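You operate a simulated robot arm through the tools that you are given. There is no shell and no other tool. Be economical: measure what you need, move in short steps, check, and stop when the job is done.

You run a simulated robot arm. Do the job below in one go: nothing can be reset, and whatever is moved stays where it is left.

Task
Fit the short pipe in the drain, run the trough to its line, lay scoop and funnel in.
Where things are to end (x, y in the base frame): scoop within 0.06 m of [0.49, 0.2]; funnel within 0.06 m of [0.51, 0.04].

It is judged by the outcome, as a careful person would: the job done as asked, and still so three seconds after it is handed in. It fails if anything else is knocked over, pushed out of place, dropped, spilled or broken.

Robot
A 7-joint arm with a vacuum gripper, on a carriage that runs on a rail from [-0.002, -1.806] to [0.001, 0.674] (x, y) and turns from -116 to 216 degrees about z. Base frame: it is fixed where the carriage stands at the start and does not move with it; the origin is on the floor, on the carriage's upright axis, x ahead of it, y to its left, z up; the surface under the hand at the start is at about z = 0.63. Lengths are in m, angles in degrees, forces in N, time in s.
With the tool pointing down near the work surface it reaches from about 0.2 to 0.7 m from the robot's upright axis, wherever it stands. Its first joint turns from -166.0 to 166.0 degrees. Places, roughly: soak tap [0.7, 1, 0.9]; trough drain [0.4, 0.4, 0.6]; trough floor [0.5, 0.1, 0.6]; trough tap [0.6, 0.2, 1.1]; wash trough [0.6, -0.1, 0.4]. Payload 1.06 kg.
Tool frame: the origin (TCP) lies in the middle of the cups' lips, and z points out of the cups. The gripper has 1 cup of 0.024 m across, covering 0.024 by 0.024 m (tool x, y); the bellows give 0.008 m. With the vacuum on, a cup seals on a smooth face that it is pressed against (1 to 4 N); it does not hold porous or soft things. The pull reaches 23 N.
Orientation is that of the tool frame in the base frame, as a unit quaternion [w, x, y, z]. With the cups facing straight down, the tool's x points along the base's -x, its y along +y and its z along -z.

Tools
- The arm moves only by the tool play_rows. Its argument "increments" is a list of rows, each an object of numbers (a shift or turn left out is 0, a gripper value left out holds the last): "tx", "ty", "tz": the shift along the base's x, y, z in m; "rx", "ry", "rz": the turn, a rotation vector about the base's x, y, z in degrees; "vacuum": the vacuum: 1 switches it on, 0 off. In form: [{"tx": .., "ty": .., "tz": .., "rx": .., "ry": .., "rz": .., "vacuum": ..}, ...]. A call has 1 to 8 rows; each row is the pose to reach, as a shift and turn from the pose commanded when the call began. Each row takes 0.2 s and may step no farther than 0.05 m and 8.6 degrees from the row before; otherwise, or with a gripper value out of range, the whole call is refused. Where a pose cannot be reached the arm comes as near as it can. A force on the tool above 90 N (or 10 N above the force at the start of the call, whichever is more), or a blocked arm, ends the call early, and 0.2 s more pass. The pull builds up within a second once a cup has sealed. Time passes only in rows, and 0.2 s behind the last, so rows that repeat a pose give it time. It gives the time, the measured TCP pose, the force on the tool (base axes) and the pull of the vacuum at its end, in the units of the frame above (readings bear some noise), with the torque about the TCP (base axes, N m) and any sound that the robot's microphone picked up.
- Cameras (640 x 400 px; columns grow to the right, rows downward): "scene" is now at [0.0175, 0.1255, 1.5897]; the picture's right is [-0.32, -0.95, 0.00], its down [-0.66, 0.22, -0.71] and it looks along [0.68, -0.23, -0.70] (base axes); focal length 247 px, centre (320, 200). "wrist" rides on the gripper at [0.078, 0.019, -0.096] in the tool frame; the picture's right is [-0.24, 0.97, 0.00], its down [-0.71, -0.17, -0.69] and it looks along [-0.67, -0.16, 0.73] (tool axes); focal length 243 px, centre (320, 200). There is no depth. A picture from a camera that has moved, and an enlarged one, comes with that camera's place and axes in the base frame and with its lens.
- snapshot(camera): a new picture of that camera. It takes no simulated time.
- raise_lower(by): slides the trunk up (or, below 0, down) by that many m; the arm and the scene camera ride with it, the base frame stays. It gives what a move gives, with no picture.
- roll_base(legs): drives the robot by 1 to 6 legs, each [ahead, left, turn to the left] in m, m and degrees, along the robot's own axes; the way and the turn of a leg run together, so that a leg with both is an arc; at most 1.5 m and 180 degrees a leg. The arm and the cameras ride along, it lands a little off, and it stops where it bumps. It keeps to its track: a leg is cut to what the track allows. It gives what a move gives.
- pan_tilt(pan, tilt): turns the head with the scene camera to pan (to the left, within 155 degrees either way) and tilt (down, from -29 to 69), counted from straight ahead of the robot. It gives what a move gives.
- enlarge(camera, box): a new picture of the part [left, top, right, bottom] of that camera's present view, enlarged. It takes no simulated time.
- sign_off(): hands the job in; it is judged then, once.

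Go step by step. Nothing tells you exact positions but the pictures and the camera data: compare them with the known pose of the tool, close in by small moves and look again before you grip or let go. The budget is 120 turns and 78 pictures, counting those below and the enlarged ones. Unless the task says otherwise, let go and move clear before handing in, and close with one line.

The tools are called after "Call:" as a command line: name --argument value ..., lists and objects as JSON in quotes. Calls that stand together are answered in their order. play_rows: Moves the arm, as the interface text tells. Its arguments: {"type":"object","properties":{"increments":{"type":"array","items":{"type":"object","properties":{"tx":{"type":"number"},"ty":{"type":"number"},"tz":{"type":"number"},"rx":{"type":"number"},"ry":{"type":"number"},"rz":{"type":"number"},"vacuum":{"type":"number"}}}}},"required":["increments"]} The other tools are called the same way: raise_lower (by) slides the trunk up or down; roll_base (legs) drives the base; pan_tilt (pan, tilt) turns the head that bears the scene camera; snapshot (camera) takes a picture; enlarge (camera, box) takes an enlarged picture of a part of a camera's view; sign_off () hands the job in.

At the start:

```text
time_s: 0.0
position: [0.332, 0.1346, 1.3842]
ee_rot: [0.0, 0.0, 1.0, 0.0]
contact_force: [1.0, 0.6, 0.0]
torque: [0.01, 0.0, 0.02]
pull: 0.1
trunk travel left (down, up): [-0.525, 0.065]
robot x, y, heading: [0.0006, 0.0002, 0.1]
head pan, tilt: [-18.6, 44.4]
```

scene: 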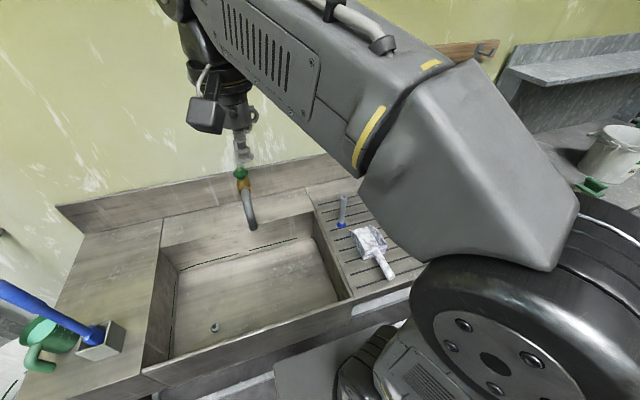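
wrist: 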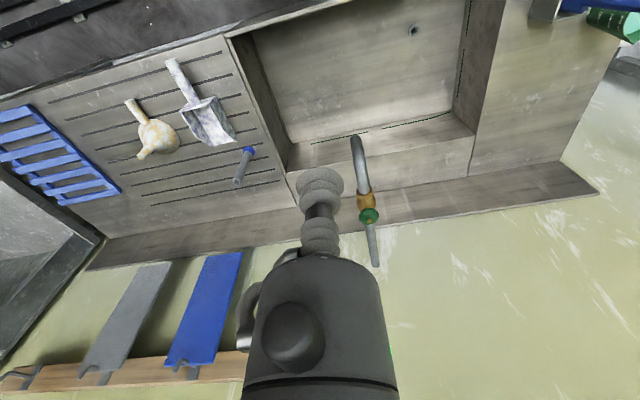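

I see the trough with its tap, and a drainboard to the right with a blue-topped pipe, a scoop and a funnel. I'll look closer at these first.

Call:
enlarge --camera "scene" --box '[140, 140, 420, 380]'

Call:
enlarge --camera "wrist" --box '[0, 0, 480, 300]'

Call:
pan_tilt --pan 40 --tilt 40

Call:
snapshot --camera "scene"

```text
1.67 times, centred on (280, 260) of scene
camera zoom: at [0.0175, 0.1255, 1.5897], right [-0.32, -0.95, 0.0], down [-0.66, 0.22, -0.71], along [0.68, -0.23, -0.7], focal length 412 px, centre (387, 100)
```

zoom: 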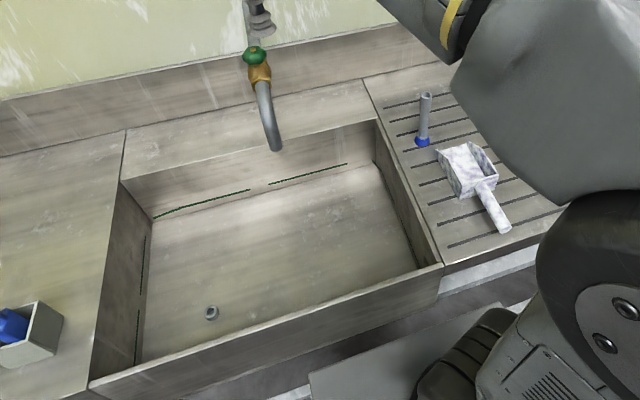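

```text
1.33 times, centred on (240, 150) of wrist
camera zoom: at [0.2528, 0.1518, 1.4793], right [0.24, 0.97, 0.0], down [0.71, -0.17, 0.69], along [0.67, -0.16, -0.73], focal length 324 px, centre (427, 267)
```

zoom: 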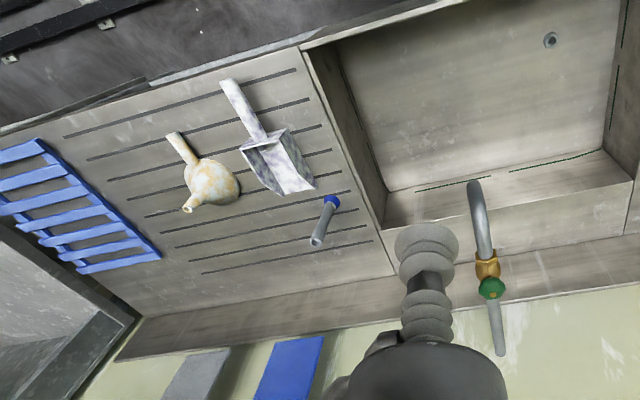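

```text
time_s: 1.3
position: [0.3319, 0.1322, 1.3835]
ee_rot: [0.0, -0.001, 1.0, 0.0]
contact_force: [-1.0, 0.8, -0.7]
torque: [-0.02, -0.01, -0.01]
pull: 0.0
trunk travel left (down, up): [-0.525, 0.065]
robot x, y, heading: [-0.0012, -0.0015, -0.2]
head pan, tilt: [40.0, 40.0]
```

```text
73 pictures are left
camera scene: at [0.0052, 0.2062, 1.5962], right [0.64, -0.77, 0.0], down [-0.49, -0.41, -0.77], along [0.59, 0.49, -0.64], focal length 247 px, centre (320, 200)
```

scene: 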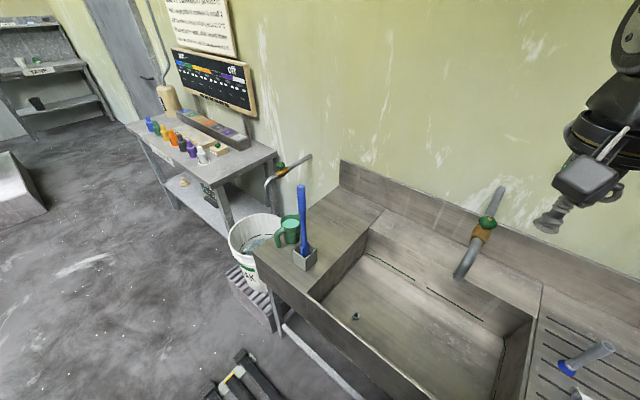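

There's a sign and a board on the wall, and a tall blue rod in a stand, perhaps the long pipe. I'll read and inspect them.

Call:
enlarge --camera "scene" --box '[150, 0, 270, 110]'

Call:
enlarge --camera "scene" --box '[220, 150, 400, 340]'

Call:
enlarge --camera "scene" --box '[340, 180, 640, 400]'

Call:
pan_tilt --pan 30 --tilt 0

Call:
snapshot --camera "scene"

```text
3.64 times, centred on (210, 55) of scene
camera zoom: at [0.0052, 0.2062, 1.5962], right [0.64, -0.77, 0.0], down [-0.49, -0.41, -0.77], along [0.59, 0.49, -0.64], focal length 899 px, centre (720, 727)
```

zoom: 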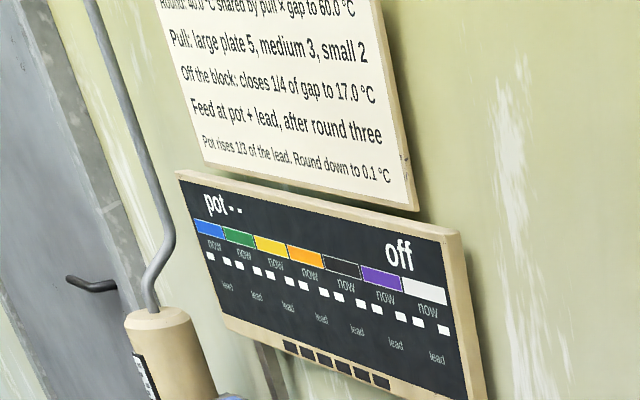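

```text
2.11 times, centred on (310, 245) of scene
camera zoom: at [0.0052, 0.2062, 1.5962], right [0.64, -0.77, 0.0], down [-0.49, -0.41, -0.77], along [0.59, 0.49, -0.64], focal length 520 px, centre (341, 105)
```

zoom: 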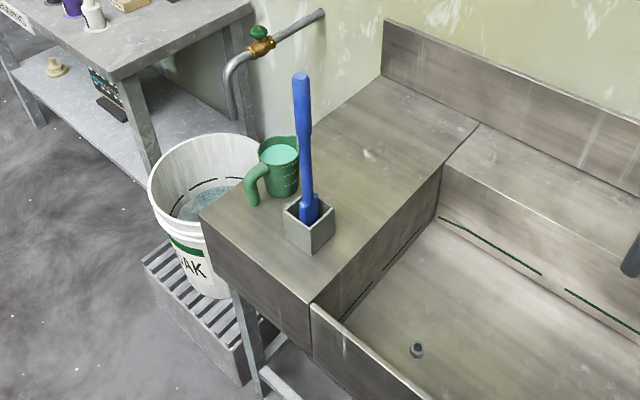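

```text
1.82 times, centred on (490, 290) of scene
camera zoom: at [0.0052, 0.2062, 1.5962], right [0.64, -0.77, 0.0], down [-0.49, -0.41, -0.77], along [0.59, 0.49, -0.64], focal length 450 px, centre (11, 36)
```

zoom: 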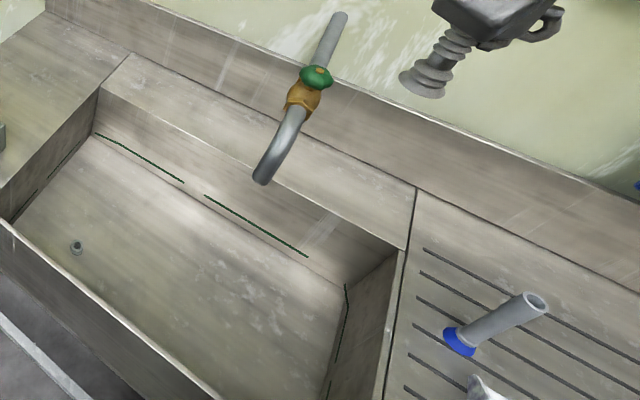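

```text
time_s: 2.4
position: [0.3315, 0.133, 1.3841]
ee_rot: [-0.001, 0.0, 1.0, 0.0]
contact_force: [-0.8, 0.7, -0.3]
torque: [0.01, -0.03, 0.0]
pull: 0.1
trunk travel left (down, up): [-0.525, 0.065]
robot x, y, heading: [-0.002, 0.0018, 0.1]
head pan, tilt: [30.0, 0.0]
```

```text
69 pictures are left
camera scene: at [0.0179, 0.1967, 1.6598], right [0.5, -0.87, 0.0], down [0.0, 0.0, -1.0], along [0.87, 0.5, 0.0], focal length 247 px, centre (320, 200)
```

scene: 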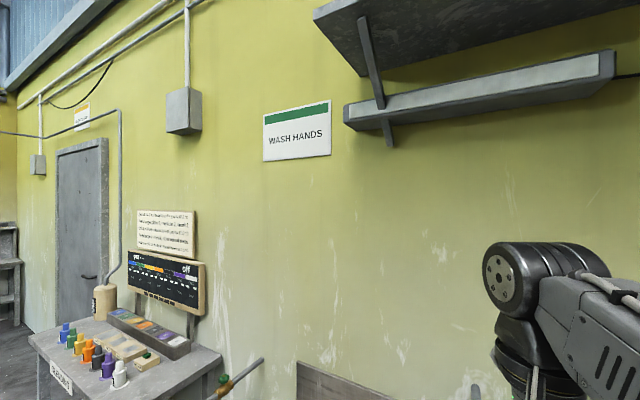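

The wall signs are about another job; the blue rod is a brush in a holder. The short pipe stands upright at about (0.605, -0.165), z from 0.82 to 0.96. I'll look at the tap, then bring the wrist closer to the pipe.

Call:
enlarge --camera "wrist" --box '[310, 110, 470, 290]'

Call:
play_rows --increments '[{"tx": 0.02, "ty": -0.035, "tz": -0.02}, {"tx": 0.04, "ty": -0.07, "tz": -0.04}, {"tx": 0.06, "ty": -0.105, "tz": -0.06}, {"tx": 0.08, "ty": -0.14, "tz": -0.08}, {"tx": 0.1, "ty": -0.175, "tz": -0.1}, {"tx": 0.12, "ty": -0.21, "tz": -0.12}, {"tx": 0.14, "ty": -0.245, "tz": -0.14}, {"tx": 0.16, "ty": -0.28, "tz": -0.16}]'

Call:
snapshot --camera "wrist"

```text
2.22 times, centred on (390, 200) of wrist
camera zoom: at [0.2528, 0.1518, 1.4793], right [0.24, 0.97, 0.0], down [0.71, -0.17, 0.69], along [0.67, -0.16, -0.73], focal length 539 px, centre (164, 200)
```

zoom: 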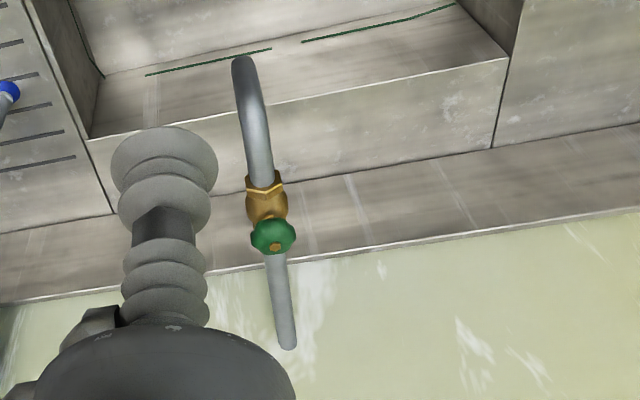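

```text
time_s: 4.2
position: [0.4935, -0.1503, 1.2261]
ee_rot: [-0.001, 0.0, 1.0, -0.001]
contact_force: [0.8, -0.5, 0.3]
torque: [-0.02, 0.02, 0.02]
pull: 0.1
trunk travel left (down, up): [-0.525, 0.065]
robot x, y, heading: [-0.003, 0.0013, 0.2]
head pan, tilt: [30.0, 0.0]
```

```text
67 pictures are left
camera wrist: at [0.4151, -0.1317, 1.3213], right [0.23, 0.97, 0.0], down [0.71, -0.17, 0.69], along [0.67, -0.16, -0.73], focal length 243 px, centre (320, 200)
```

wrist: 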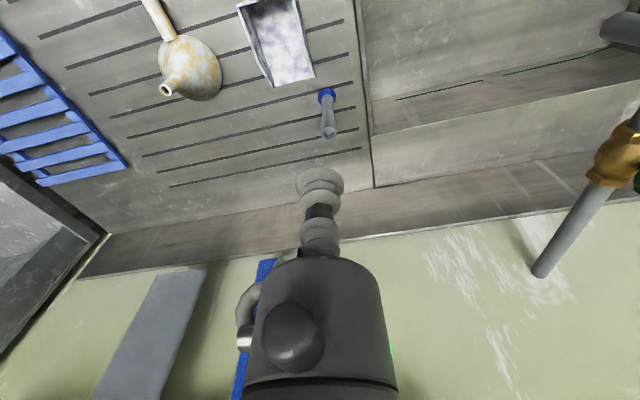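

The pipe is just ahead of the cup; I'll enlarge it to see its top and flange.

Call:
enlarge --camera "wrist" --box '[290, 70, 370, 150]'

Call:
enlarge --camera "wrist" --box '[130, 0, 350, 140]'

```text
5.00 times, centred on (330, 110) of wrist
camera zoom: at [0.4151, -0.1317, 1.3213], right [0.23, 0.97, 0.0], down [0.71, -0.17, 0.69], along [0.67, -0.16, -0.73], focal length 1213 px, centre (270, 650)
```

zoom: 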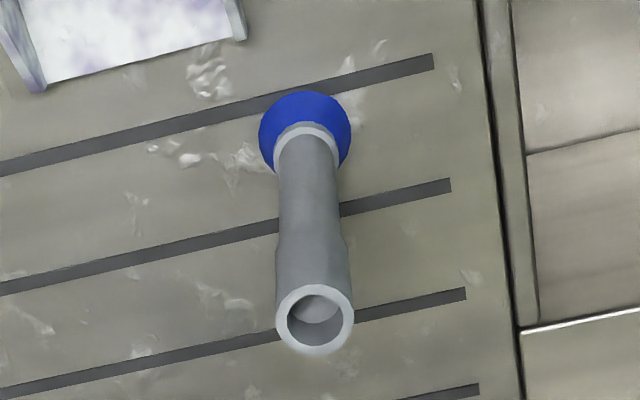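

```text
2.86 times, centred on (240, 70) of wrist
camera zoom: at [0.4151, -0.1317, 1.3213], right [0.23, 0.97, 0.0], down [0.71, -0.17, 0.69], along [0.67, -0.16, -0.73], focal length 693 px, centre (549, 571)
```

zoom: 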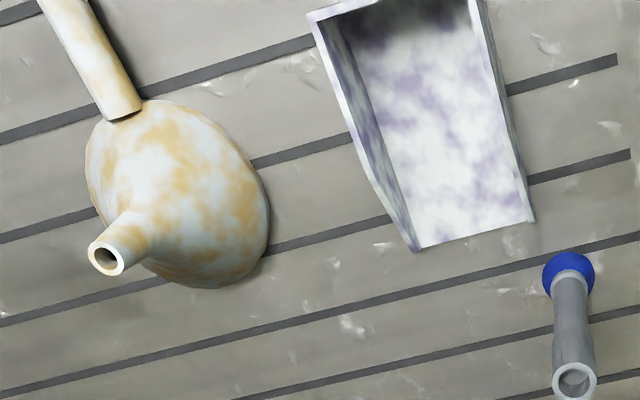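

The pipe's top is an open-looking rim about 25 mm across, centred near (0.606, -0.163, 0.957). I'll go above it and refine the alignment.

Call:
play_rows --increments '[{"tx": 0.022, "ty": -0.002, "tz": -0.035}, {"tx": 0.044, "ty": -0.004, "tz": -0.07}, {"tx": 0.066, "ty": -0.007, "tz": -0.105}, {"tx": 0.088, "ty": -0.009, "tz": -0.14}, {"tx": 0.108, "ty": -0.012, "tz": -0.176}, {"tx": 0.108, "ty": -0.012, "tz": -0.176}]'

Call:
enlarge --camera "wrist" --box '[260, 60, 380, 220]'

```text
time_s: 5.5
position: [0.6018, -0.1605, 1.0509]
ee_rot: [0.0, 0.0, 1.0, 0.0]
contact_force: [0.5, 0.2, -1.1]
torque: [0.0, 0.01, 0.0]
pull: 0.0
trunk travel left (down, up): [-0.525, 0.065]
robot x, y, heading: [0.0022, -0.0012, 0.1]
head pan, tilt: [30.0, 0.0]
```

```text
2.50 times, centred on (320, 140) of wrist
camera zoom: at [0.5229, -0.1424, 1.1456], right [0.24, 0.97, 0.0], down [0.71, -0.17, 0.69], along [0.67, -0.16, -0.73], focal length 606 px, centre (320, 350)
```

zoom: 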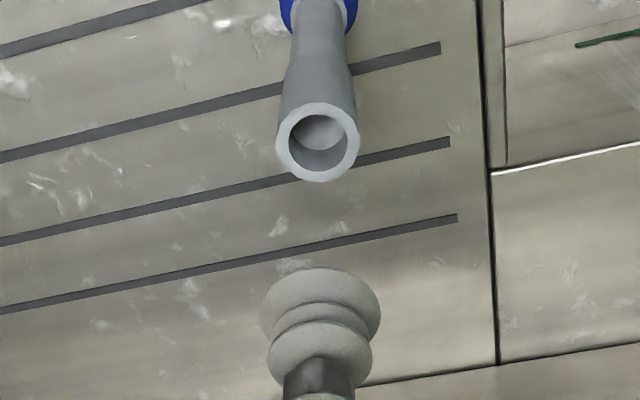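

The recess in the pipe top is shallow and blind, so the cup may seal on it. I'll close in to about 25 mm above and re-measure.

Call:
play_rows --increments '[{"tx": 0.003, "ty": -0.001, "tz": -0.035}, {"tx": 0.005, "ty": -0.002, "tz": -0.065}, {"tx": 0.005, "ty": -0.002, "tz": -0.065}]'

Call:
enlarge --camera "wrist" --box '[260, 80, 380, 220]'

```text
time_s: 6.3
position: [0.6075, -0.1617, 0.9858]
ee_rot: [0.001, 0.0, 1.0, 0.0]
contact_force: [0.8, -0.2, 0.7]
torque: [0.0, 0.05, 0.02]
pull: 0.0
trunk travel left (down, up): [-0.525, 0.065]
robot x, y, heading: [-0.003, -0.0001, 0.1]
head pan, tilt: [30.0, 0.0]
```

```text
2.86 times, centred on (320, 150) of wrist
camera zoom: at [0.5296, -0.1437, 1.0813], right [0.24, 0.97, 0.0], down [0.71, -0.17, 0.69], along [0.67, -0.16, -0.73], focal length 693 px, centre (320, 343)
```

zoom: 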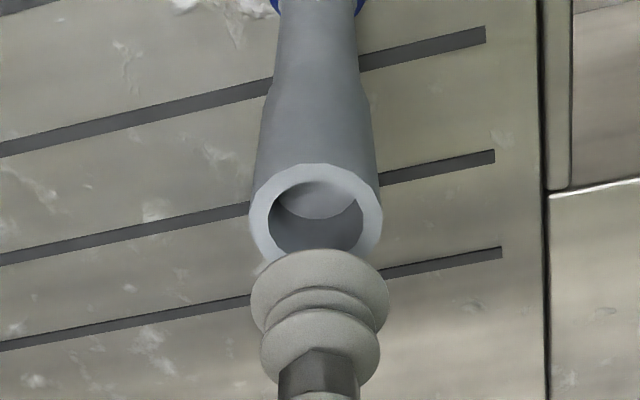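

The cup is nearly over the rim, off by about 1 mm to the side. I'll correct and come to just above contact to check fore-aft.

Call:
play_rows --increments '[{"tx": -0.0005, "ty": -0.0012, "tz": -0.02}, {"tx": -0.0005, "ty": -0.0012, "tz": -0.02}]'

Call:
enlarge --camera "wrist" --box '[270, 110, 370, 220]'

```text
time_s: 7.0
position: [0.6066, -0.1654, 0.966]
ee_rot: [0.0, 0.001, 1.0, 0.001]
contact_force: [-0.2, -0.4, 4.8]
torque: [-0.03, 0.05, -0.02]
pull: 0.1
trunk travel left (down, up): [-0.525, 0.065]
robot x, y, heading: [0.0001, -0.0007, 0.3]
head pan, tilt: [30.0, 0.0]
```

```text
3.64 times, centred on (320, 165) of wrist
camera zoom: at [0.5266, -0.1457, 1.0608], right [0.23, 0.97, 0.0], down [0.71, -0.17, 0.69], along [0.67, -0.16, -0.73], focal length 882 px, centre (320, 327)
```

zoom: 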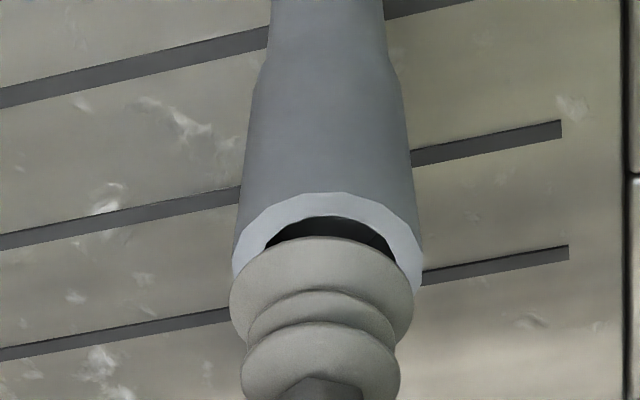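

The cup is touching already, but about 7 mm too far forward. I'll lift, shift back and look again.

Call:
play_rows --increments '[{"tz": 0.014}, {"tx": -0.007, "ty": 0.0025, "tz": 0.014}, {"tx": -0.007, "ty": 0.0025, "tz": 0.014}]'

Call:
enlarge --camera "wrist" --box '[270, 110, 370, 220]'

```text
time_s: 7.8
position: [0.5969, -0.1595, 0.9772]
ee_rot: [-0.001, 0.0, 1.0, 0.0]
contact_force: [-0.3, -0.3, 0.1]
torque: [0.02, 0.03, -0.01]
pull: 0.0
trunk travel left (down, up): [-0.525, 0.065]
robot x, y, heading: [0.002, -0.0004, -0.0]
head pan, tilt: [30.0, 0.0]
```

```text
3.64 times, centred on (320, 165) of wrist
camera zoom: at [0.5189, -0.1418, 1.0729], right [0.23, 0.97, 0.0], down [0.71, -0.17, 0.69], along [0.67, -0.16, -0.73], focal length 882 px, centre (320, 327)
```

zoom: 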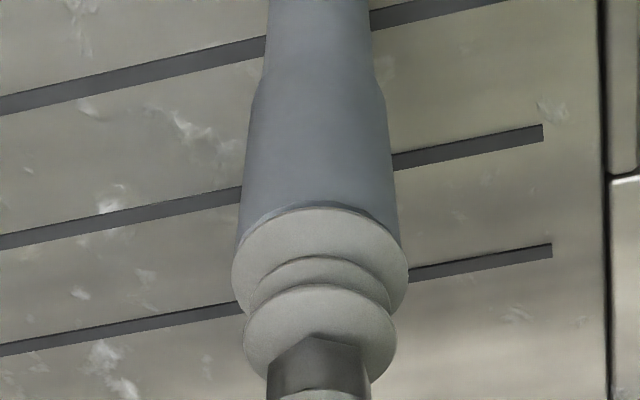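

The rim is now fully hidden, which makes the fore-aft alignment ambiguous. I'll raise a few cm and measure it cleanly.

Call:
play_rows --increments '[{"tz": 0.03}, {"tz": 0.03}, {"tz": 0.03}]'

Call:
enlarge --camera "wrist" --box '[270, 80, 370, 220]'

```text
time_s: 8.6
position: [0.5988, -0.1596, 1.0068]
ee_rot: [0.001, 0.0, 1.0, 0.0]
contact_force: [0.3, -0.3, -0.5]
torque: [-0.02, 0.03, -0.03]
pull: 0.1
trunk travel left (down, up): [-0.525, 0.065]
robot x, y, heading: [0.0031, 0.0011, -0.1]
head pan, tilt: [30.0, 0.0]
```

```text
2.86 times, centred on (320, 150) of wrist
camera zoom: at [0.5194, -0.1409, 1.1017], right [0.24, 0.97, 0.0], down [0.71, -0.17, 0.68], along [0.67, -0.16, -0.73], focal length 693 px, centre (320, 343)
```

zoom: 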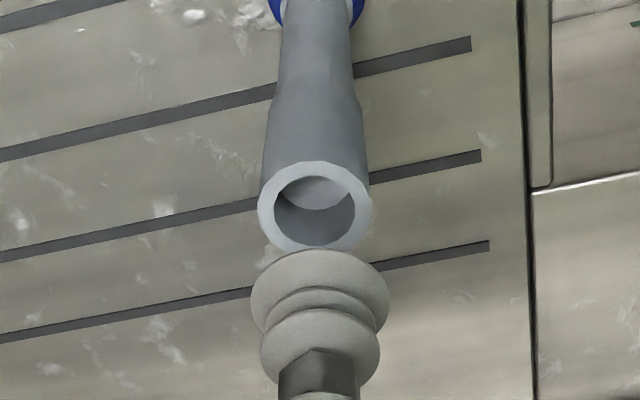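

From this clean view and the contact height (z ≈ 0.970), the rim is about 4 mm ahead and 2 mm to the right. I'll correct and look at 15 mm above.

Call:
play_rows --increments '[{"tx": 0.004, "ty": -0.0022, "tz": -0.02}, {"tx": 0.004, "ty": -0.0022, "tz": -0.02}, {"tx": 0.004, "ty": -0.0022, "tz": -0.02}]'

Call:
enlarge --camera "wrist" --box '[270, 110, 370, 220]'

```text
time_s: 9.3
position: [0.6003, -0.1612, 0.9873]
ee_rot: [0.0, 0.001, 1.0, 0.0]
contact_force: [0.1, -0.1, 1.5]
torque: [0.01, -0.01, -0.03]
pull: 0.1
trunk travel left (down, up): [-0.525, 0.065]
robot x, y, heading: [-0.0033, -0.0018, 0.0]
head pan, tilt: [30.0, 0.0]
```

```text
3.64 times, centred on (320, 165) of wrist
camera zoom: at [0.5215, -0.1423, 1.0829], right [0.24, 0.97, 0.0], down [0.71, -0.17, 0.69], along [0.67, -0.16, -0.73], focal length 882 px, centre (320, 327)
```

zoom: 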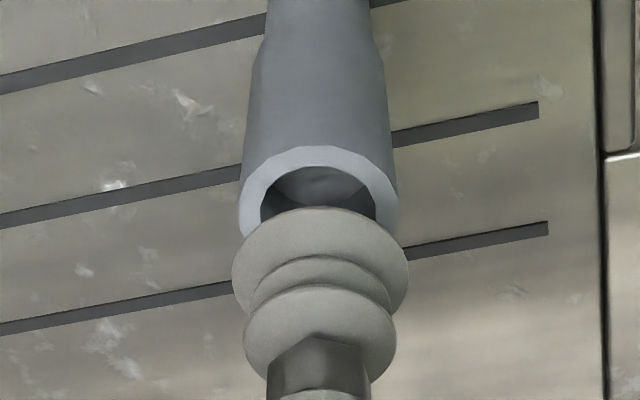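

Alignment now looks within about 1 mm. I'll descend to contact with the vacuum on.

Call:
play_rows --increments '[{"tx": 0.001, "ty": -0.0005, "tz": -0.01, "vacuum": 1}, {"tx": 0.001, "ty": -0.0005, "tz": -0.018}, {"tx": 0.001, "ty": -0.0005, "tz": -0.021}, {"tx": 0.001, "ty": -0.0005, "tz": -0.021}, {"tx": 0.001, "ty": -0.0005, "tz": -0.021}, {"tx": 0.001, "ty": -0.0005, "tz": -0.021}]'

Call:
enlarge --camera "wrist" --box '[270, 110, 370, 220]'

```text
time_s: 10.8
position: [0.6006, -0.1619, 0.9665]
ee_rot: [0.002, -0.001, 1.0, 0.0]
contact_force: [1.2, 0.0, 18.4]
torque: [-0.02, -0.04, 0.02]
pull: 22.3
trunk travel left (down, up): [-0.525, 0.065]
robot x, y, heading: [-0.0002, 0.0019, -0.2]
head pan, tilt: [30.0, 0.0]
```

```text
3.64 times, centred on (320, 165) of wrist
camera zoom: at [0.5225, -0.143, 1.0614], right [0.24, 0.97, 0.0], down [0.71, -0.17, 0.69], along [0.67, -0.16, -0.73], focal length 882 px, centre (320, 327)
```

zoom: 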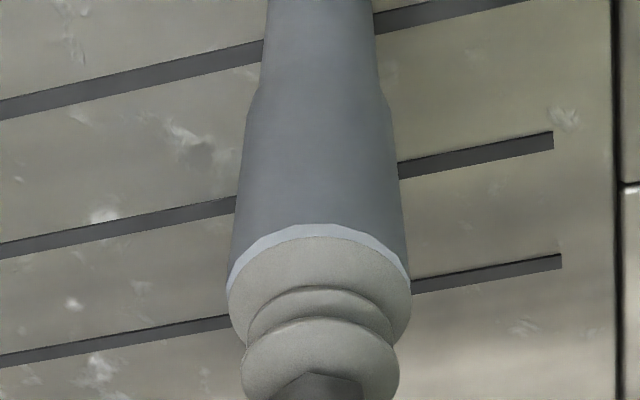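

The cup has sealed (22 N). Lift straight up, check it comes along, then go round well clear of the tap.

Call:
play_rows --increments '[{"tz": 0.01}, {"tz": 0.03}, {"tz": 0.06}, {"tz": 0.1}, {"tx": -0.04, "tz": 0.12}, {"tx": -0.085, "tz": 0.12}, {"tx": -0.13, "tz": 0.12}]'

Call:
pan_tilt --pan 0 --tilt 45

Call:
snapshot --camera "scene"

```text
time_s: 12.3
position: [0.4746, -0.1599, 1.0896]
ee_rot: [0.0, 0.0, 1.0, -0.001]
contact_force: [0.2, -0.1, -1.2]
torque: [0.03, 0.04, -0.03]
pull: 22.7
trunk travel left (down, up): [-0.525, 0.065]
robot x, y, heading: [0.0015, -0.0008, -0.0]
head pan, tilt: [30.0, 0.0]
```

```text
time_s: 13.5
position: [0.4738, -0.1601, 1.0878]
ee_rot: [0.0, 0.0, 1.0, 0.0]
contact_force: [0.1, -0.2, 0.1]
torque: [0.03, -0.01, 0.02]
pull: 22.7
trunk travel left (down, up): [-0.525, 0.065]
robot x, y, heading: [-0.0017, 0.0002, -0.0]
head pan, tilt: [0.0, 45.0]
```

```text
57 pictures are left
camera scene: at [0.0214, 0.1517, 1.589], right [0.0, -1.0, 0.0], down [-0.71, 0.0, -0.71], along [0.71, 0.0, -0.71], focal length 247 px, centre (320, 200)
```

scene: 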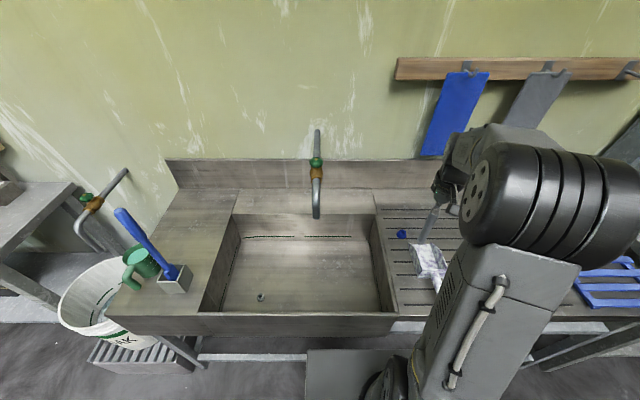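

A blue thing remains on the drainboard. I'll check whether it's part of the pipe or a separate item.

Call:
snapshot --camera "wrist"

Call:
enlarge --camera "scene" --box '[370, 170, 490, 290]'

```text
56 pictures are left
camera wrist: at [0.3952, -0.1412, 1.1829], right [0.24, 0.97, 0.0], down [0.71, -0.17, 0.68], along [0.67, -0.16, -0.73], focal length 243 px, centre (320, 200)
```

wrist: 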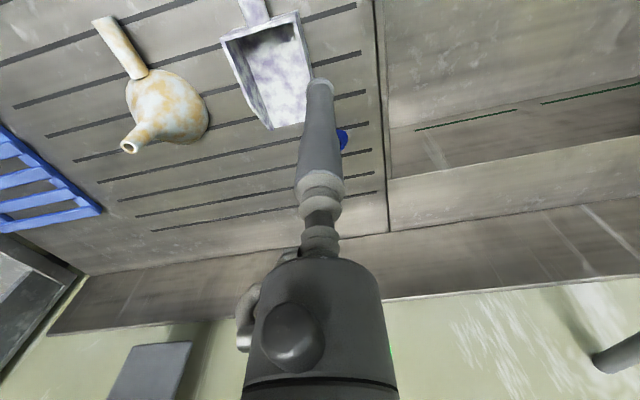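

```text
3.33 times, centred on (430, 230) of scene
camera zoom: at [0.0214, 0.1517, 1.589], right [0.0, -1.0, 0.0], down [-0.71, 0.0, -0.71], along [0.71, 0.0, -0.71], focal length 824 px, centre (-47, 100)
```

zoom: 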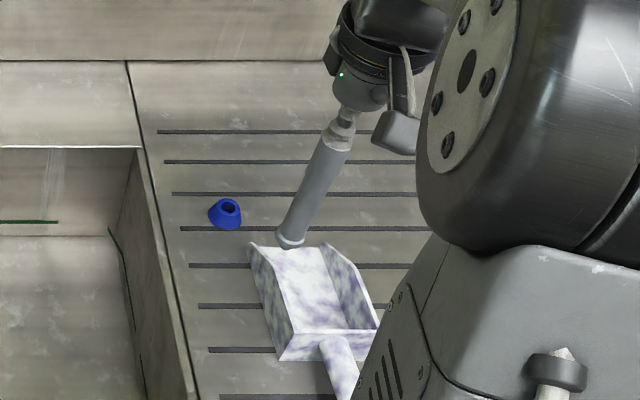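

The blue cone is just the pipe's stand; the pipe has its own foot and hangs straight. I'll carry it along x≈0.40, clear of the tap, toward the drain near (0.44, 0.384).

Call:
play_rows --increments '[{"tx": -0.03, "ty": 0.03}, {"tx": -0.06, "ty": 0.06}, {"tx": -0.08, "ty": 0.1}, {"tx": -0.08, "ty": 0.148}, {"tx": -0.08, "ty": 0.196}, {"tx": -0.08, "ty": 0.244}, {"tx": -0.08, "ty": 0.292}, {"tx": -0.08, "ty": 0.34}]'

Call:
play_rows --increments '[{"ty": 0.048}, {"ty": 0.096}, {"ty": 0.144}, {"tx": 0.02, "ty": 0.185, "tz": -0.02}, {"tx": 0.03, "ty": 0.2, "tz": -0.06}, {"tx": 0.03, "ty": 0.2, "tz": -0.1}, {"tx": 0.03, "ty": 0.2, "tz": -0.1}]'

Call:
snapshot --camera "wrist"

Call:
snapshot --camera "scene"

```text
time_s: 15.3
position: [0.3926, 0.1772, 1.0868]
ee_rot: [0.0, 0.0, 1.0, 0.0]
contact_force: [0.5, -0.9, -0.3]
torque: [0.03, 0.0, -0.02]
pull: 22.9
trunk travel left (down, up): [-0.525, 0.065]
robot x, y, heading: [0.0018, -0.0, -0.1]
head pan, tilt: [0.0, 45.0]
```

```text
time_s: 16.9
position: [0.4204, 0.3765, 0.9832]
ee_rot: [0.0, 0.0, 1.0, 0.001]
contact_force: [0.2, -0.8, -0.2]
torque: [-0.03, -0.02, 0.01]
pull: 22.7
trunk travel left (down, up): [-0.525, 0.065]
robot x, y, heading: [0.0023, -0.0016, 0.1]
head pan, tilt: [0.0, 45.0]
```

```text
54 pictures are left
camera wrist: at [0.3423, 0.3943, 1.0786], right [0.24, 0.97, 0.0], down [0.71, -0.17, 0.69], along [0.67, -0.16, -0.73], focal length 243 px, centre (320, 200)
```

wrist: 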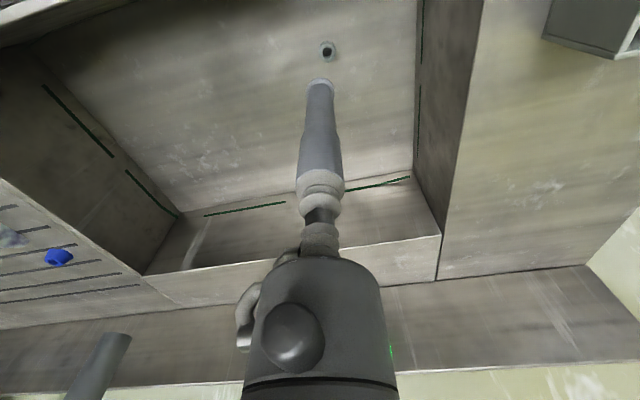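

```text
53 pictures are left
camera scene: at [0.0215, 0.1517, 1.5889], right [0.0, -1.0, 0.0], down [-0.71, 0.0, -0.71], along [0.71, 0.0, -0.71], focal length 247 px, centre (320, 200)
```

scene: 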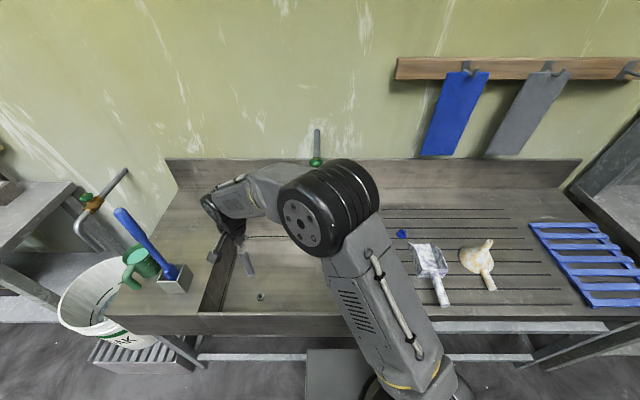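

The drain is at about (0.435, 0.385). I'll lower the pipe toward it, stopping a few cm above.

Call:
play_rows --increments '[{"tx": 0.003, "ty": 0.002, "tz": -0.04}, {"tx": 0.006, "ty": 0.004, "tz": -0.08}, {"tx": 0.01, "ty": 0.006, "tz": -0.12}, {"tx": 0.012, "ty": 0.007, "tz": -0.15}, {"tx": 0.012, "ty": 0.007, "tz": -0.15}]'

Call:
enlarge --camera "wrist" --box '[260, 30, 380, 220]'

```text
time_s: 18.1
position: [0.4333, 0.3869, 0.8341]
ee_rot: [0.0, -0.001, 1.0, 0.0]
contact_force: [0.5, 0.2, 0.5]
torque: [0.01, -0.01, 0.01]
pull: 23.2
trunk travel left (down, up): [-0.525, 0.065]
robot x, y, heading: [-0.0002, -0.0009, 0.1]
head pan, tilt: [0.0, 45.0]
```

```text
2.11 times, centred on (320, 125) of wrist
camera zoom: at [0.3543, 0.4065, 0.9286], right [0.24, 0.97, 0.0], down [0.71, -0.17, 0.69], along [0.67, -0.16, -0.73], focal length 511 px, centre (320, 358)
```

zoom: 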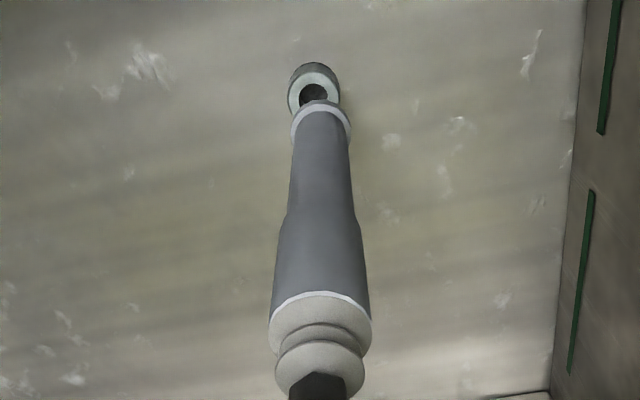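

The drain is a raised socket; the pipe foot is about 4 mm to the left of it. I'll shift right and look closer.

Call:
play_rows --increments '[{"tx": -0.001, "ty": -0.0035}, {"tx": -0.001, "ty": -0.0035, "tz": -0.008}, {"tx": -0.001, "ty": -0.0035, "tz": -0.008}]'

Call:
enlarge --camera "wrist" --box '[290, 50, 350, 120]'

Call:
enlarge --camera "scene" --box '[210, 220, 290, 320]'

```text
time_s: 18.9
position: [0.4324, 0.3837, 0.8276]
ee_rot: [0.0, 0.0, 1.0, 0.001]
contact_force: [-1.0, -0.4, -1.0]
torque: [-0.02, 0.01, -0.02]
pull: 23.4
trunk travel left (down, up): [-0.525, 0.065]
robot x, y, heading: [0.0031, -0.0028, 0.1]
head pan, tilt: [0.0, 45.0]
```

```text
5.71 times, centred on (320, 85) of wrist
camera zoom: at [0.3544, 0.4014, 0.9224], right [0.24, 0.97, 0.0], down [0.71, -0.17, 0.69], along [0.67, -0.16, -0.73], focal length 1386 px, centre (320, 857)
```

zoom: 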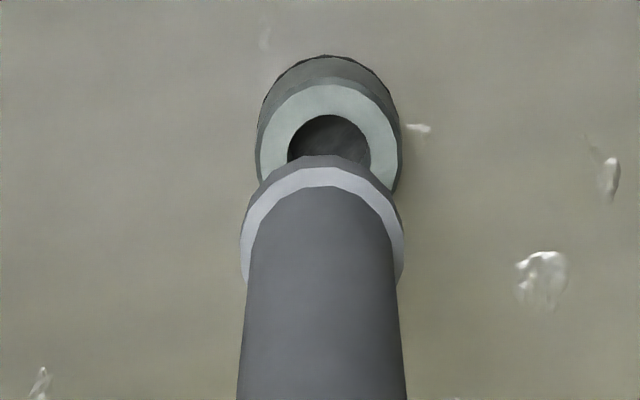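

```text
4.00 times, centred on (250, 270) of scene
camera zoom: at [0.0214, 0.1517, 1.5889], right [0.0, -1.0, 0.0], down [-0.71, 0.0, -0.71], along [0.71, 0.0, -0.71], focal length 989 px, centre (600, -80)
```

zoom: 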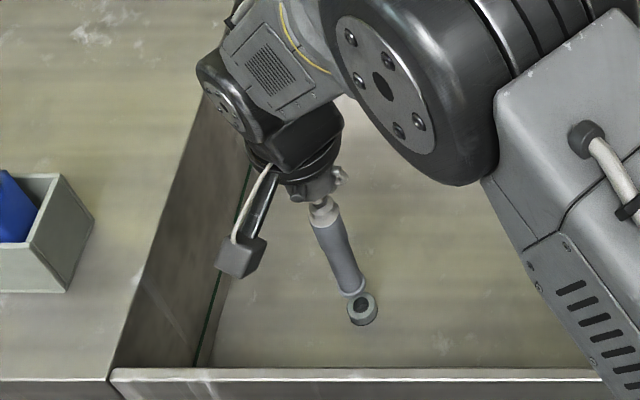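

The foot's collar is close to over the socket. I'll zoom from the scene camera to see the foot's underside.

Call:
enlarge --camera "scene" --box '[240, 260, 270, 280]'

Call:
enlarge --camera "scene" --box '[380, 215, 420, 245]'

```text
16.00 times, centred on (255, 270) of scene
camera zoom: at [0.0214, 0.1517, 1.5889], right [0.0, -1.0, 0.0], down [-0.71, 0.0, -0.71], along [0.71, 0.0, -0.71], focal length 3956 px, centre (1360, -920)
```

zoom: 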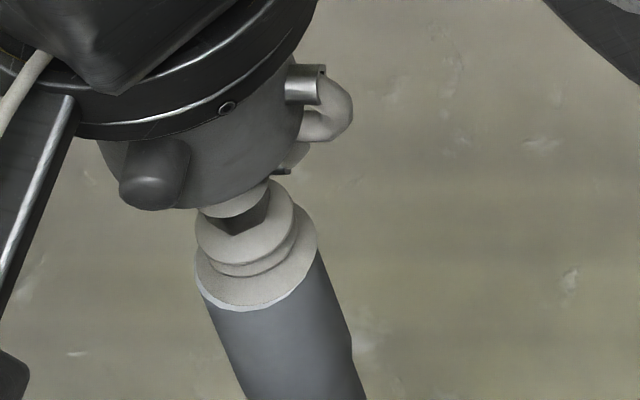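

```text
13.33 times, centred on (400, 230) of scene
camera zoom: at [0.0214, 0.1517, 1.5889], right [0.0, -1.0, 0.0], down [-0.71, 0.0, -0.71], along [0.71, 0.0, -0.71], focal length 3296 px, centre (-747, -200)
```

zoom: 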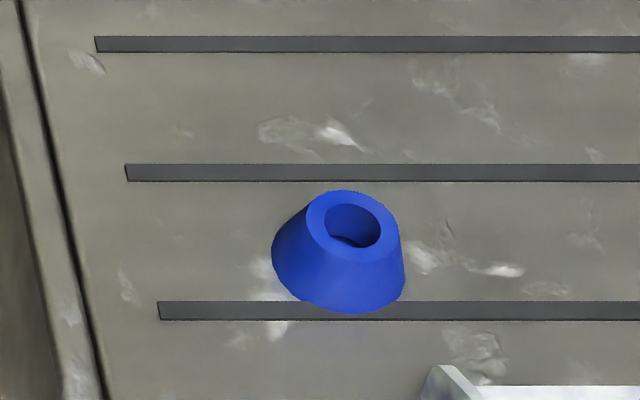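

Call:
enlarge --camera "scene" --box '[246, 284, 274, 302]'

```text
16.00 times, centred on (260, 293) of scene
camera zoom: at [0.0214, 0.1517, 1.5889], right [0.0, -1.0, 0.0], down [-0.71, 0.0, -0.71], along [0.71, 0.0, -0.71], focal length 3956 px, centre (1280, -1288)
```

zoom: 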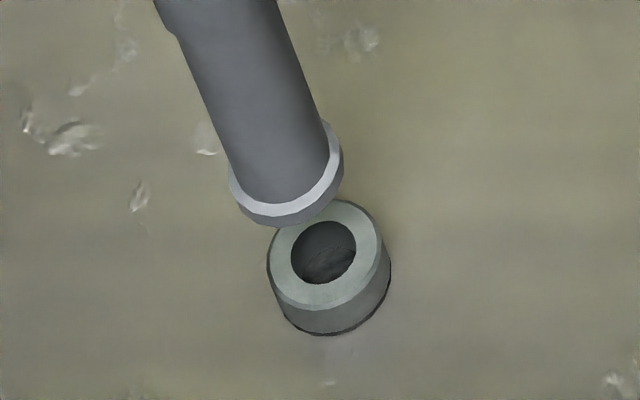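

The socket is a raised ring and the foot is close to it. I'll nudge by +2 mm x and +1 mm y, lower 20 mm, and compare in both cameras.

Call:
play_rows --increments '[{"tx": 0.002, "ty": 0.001, "tz": -0.01}, {"tx": 0.002, "ty": 0.001, "tz": -0.02}, {"tx": 0.002, "ty": 0.001, "tz": -0.02}]'

Call:
enlarge --camera "wrist" --box '[290, 50, 350, 120]'

Call:
enlarge --camera "scene" --box '[246, 284, 274, 302]'

```text
time_s: 19.7
position: [0.4356, 0.3825, 0.8067]
ee_rot: [0.0, 0.0, 1.0, 0.0]
contact_force: [-0.7, 0.2, -0.1]
torque: [0.0, -0.01, 0.03]
pull: 22.4
trunk travel left (down, up): [-0.525, 0.065]
robot x, y, heading: [-0.0016, -0.0019, 0.3]
head pan, tilt: [0.0, 45.0]
```

```text
5.71 times, centred on (320, 85) of wrist
camera zoom: at [0.356, 0.4012, 0.9018], right [0.24, 0.97, 0.0], down [0.71, -0.17, 0.68], along [0.67, -0.16, -0.73], focal length 1386 px, centre (320, 857)
```

zoom: 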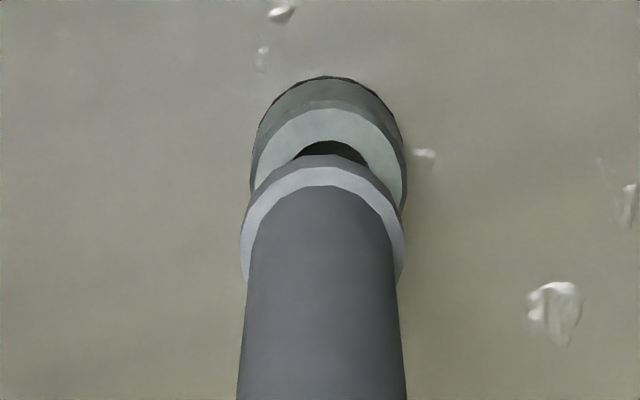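

```text
16.00 times, centred on (260, 293) of scene
camera zoom: at [0.0214, 0.1517, 1.5889], right [0.0, -1.0, 0.0], down [-0.71, 0.0, -0.71], along [0.71, 0.0, -0.71], focal length 3956 px, centre (1280, -1288)
```

zoom: 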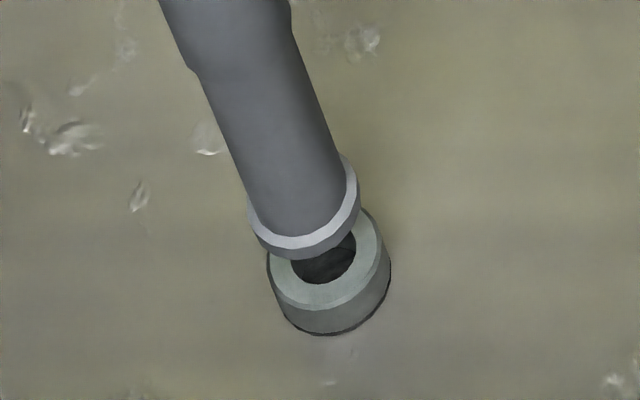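

Both views agree to about a millimetre. Lower another 12 mm with a tiny left correction and look again.

Call:
play_rows --increments '[{"ty": 0.0005, "tz": -0.006}, {"ty": 0.0005, "tz": -0.012}, {"ty": 0.0005, "tz": -0.012}]'

Call:
enlarge --camera "wrist" --box '[290, 50, 350, 120]'

Call:
enlarge --camera "scene" --box '[246, 284, 274, 302]'

```text
time_s: 20.5
position: [0.435, 0.3803, 0.7951]
ee_rot: [0.0, 0.0, 1.0, 0.001]
contact_force: [-0.2, 0.7, -0.1]
torque: [0.02, -0.01, -0.01]
pull: 23.0
trunk travel left (down, up): [-0.525, 0.065]
robot x, y, heading: [-0.0013, 0.0006, 0.1]
head pan, tilt: [0.0, 45.0]
```

```text
5.71 times, centred on (320, 85) of wrist
camera zoom: at [0.3565, 0.401, 0.8907], right [0.24, 0.97, 0.0], down [0.71, -0.17, 0.69], along [0.67, -0.16, -0.73], focal length 1386 px, centre (320, 857)
```

zoom: 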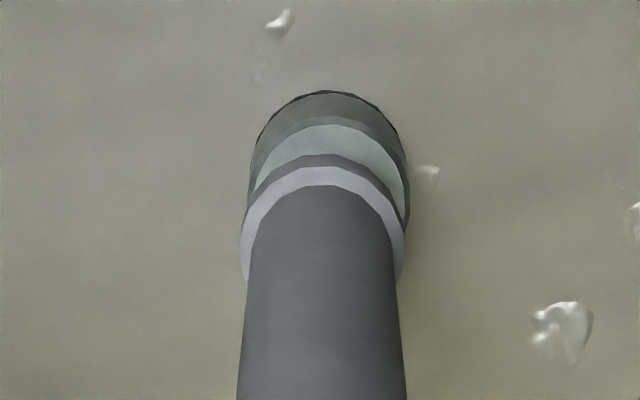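

```text
16.00 times, centred on (260, 293) of scene
camera zoom: at [0.0214, 0.1517, 1.5889], right [0.0, -1.0, 0.0], down [-0.71, 0.0, -0.71], along [0.71, 0.0, -0.71], focal length 3956 px, centre (1280, -1288)
```

zoom: 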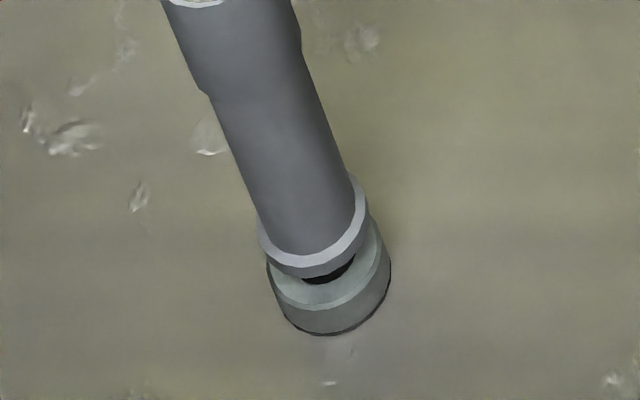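

Nearly there: I'll nudge +0.7 mm x, +0.8 mm y and go down 6 mm more.

Call:
play_rows --increments '[{"tx": 0.0007, "ty": 0.0008, "tz": -0.003}, {"tx": 0.0007, "ty": 0.0008, "tz": -0.006}, {"tx": 0.0007, "ty": 0.0008, "tz": -0.006}]'

Call:
enlarge --camera "scene" --box '[246, 284, 274, 302]'

Call:
enlarge --camera "wrist" --box '[290, 50, 350, 120]'

```text
time_s: 21.3
position: [0.4359, 0.3852, 0.7903]
ee_rot: [0.0, 0.0, 1.0, 0.0]
contact_force: [-0.9, -0.8, 0.5]
torque: [0.0, -0.03, 0.02]
pull: 22.9
trunk travel left (down, up): [-0.525, 0.065]
robot x, y, heading: [-0.0029, -0.0009, 0.0]
head pan, tilt: [0.0, 45.0]
```

```text
16.00 times, centred on (260, 293) of scene
camera zoom: at [0.0213, 0.1516, 1.5889], right [0.0, -1.0, 0.0], down [-0.71, 0.0, -0.71], along [0.71, 0.0, -0.71], focal length 3956 px, centre (1280, -1288)
```

zoom: 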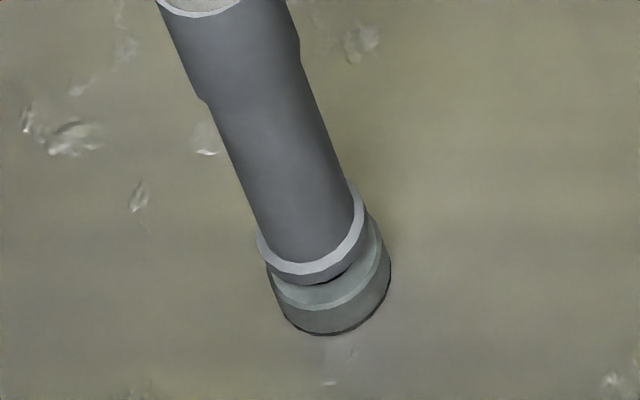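

```text
5.71 times, centred on (320, 85) of wrist
camera zoom: at [0.3573, 0.4025, 0.885], right [0.23, 0.97, 0.0], down [0.71, -0.17, 0.69], along [0.67, -0.16, -0.73], focal length 1386 px, centre (320, 857)
```

zoom: 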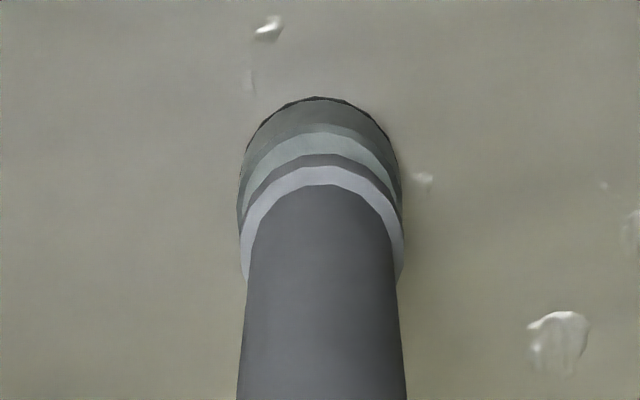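

Aligned to within half a millimetre. Descend slowly in small steps, watching the force.

Call:
play_rows --increments '[{"ty": -0.0003, "tz": -0.002}, {"ty": -0.0003, "tz": -0.004}, {"ty": -0.0003, "tz": -0.006}, {"ty": -0.0003, "tz": -0.008}]'

Call:
enlarge --camera "scene" --box '[246, 284, 274, 302]'

```text
time_s: 22.3
position: [0.4351, 0.3824, 0.7818]
ee_rot: [0.001, 0.0, 1.0, 0.0]
contact_force: [-0.5, 0.0, -0.5]
torque: [-0.03, -0.02, 0.02]
pull: 23.5
trunk travel left (down, up): [-0.525, 0.065]
robot x, y, heading: [0.0044, -0.0002, -0.0]
head pan, tilt: [0.0, 45.0]
```

```text
16.00 times, centred on (260, 293) of scene
camera zoom: at [0.0213, 0.1517, 1.5889], right [0.0, -1.0, 0.0], down [-0.71, 0.0, -0.71], along [0.71, 0.0, -0.71], focal length 3956 px, centre (1280, -1288)
```

zoom: 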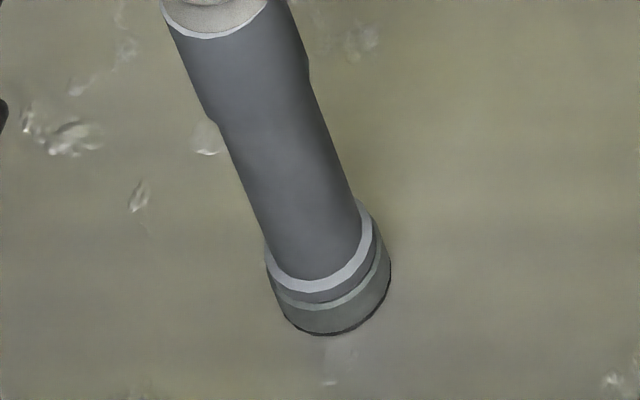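

No resistance yet and the collar is centred, so the spigot is entering. Continue gently.

Call:
play_rows --increments '[{"tz": -0.002}, {"tz": -0.004}, {"tz": -0.006}, {"tz": -0.006}]'

Call:
enlarge --camera "scene" --box '[246, 284, 274, 302]'

```text
time_s: 23.3
position: [0.4347, 0.3831, 0.7785]
ee_rot: [0.0, 0.0, 1.0, 0.001]
contact_force: [1.0, 0.5, 16.6]
torque: [0.0, 0.06, 0.01]
pull: 22.1
trunk travel left (down, up): [-0.525, 0.065]
robot x, y, heading: [-0.0007, 0.0005, 0.1]
head pan, tilt: [0.0, 45.0]
```

```text
16.00 times, centred on (260, 293) of scene
camera zoom: at [0.0204, 0.1508, 1.5892], right [0.0, -1.0, 0.0], down [-0.71, 0.0, -0.71], along [0.71, 0.0, -0.71], focal length 3956 px, centre (1280, -1288)
```

zoom: 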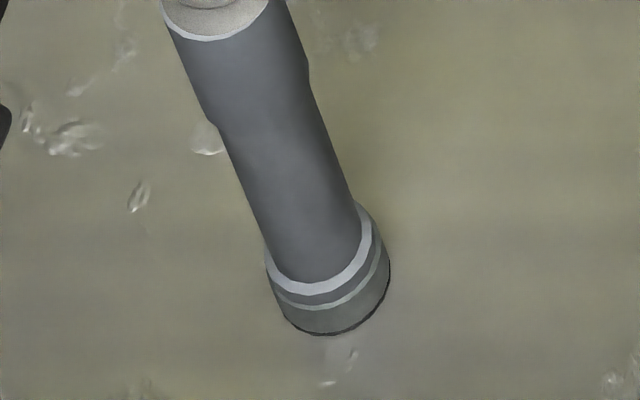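

Resistance at z ≈ 0.778. I'll check for a gap between the collar and socket in the wrist view.

Call:
enlarge --camera "wrist" --box '[300, 60, 340, 100]'

Call:
enlarge --camera "scene" --box '[254, 288, 268, 297]'

```text
10.00 times, centred on (320, 80) of wrist
camera zoom: at [0.3571, 0.402, 0.8729], right [0.24, 0.97, 0.0], down [0.71, -0.17, 0.69], along [0.67, -0.16, -0.73], focal length 2426 px, centre (320, 1400)
```

zoom: 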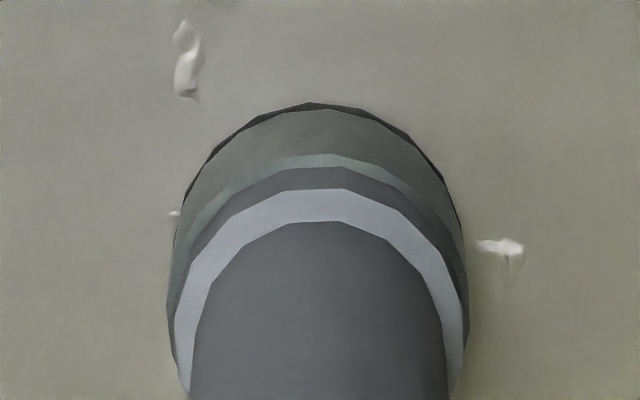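

```text
16.00 times, centred on (261, 292) of scene
camera zoom: at [0.0204, 0.1508, 1.5892], right [0.0, -1.0, 0.0], down [-0.71, 0.0, -0.71], along [0.71, 0.0, -0.71], focal length 3956 px, centre (1264, -1280)
```

zoom: 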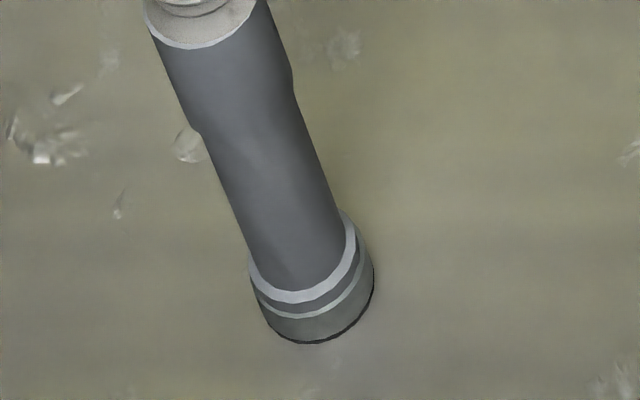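

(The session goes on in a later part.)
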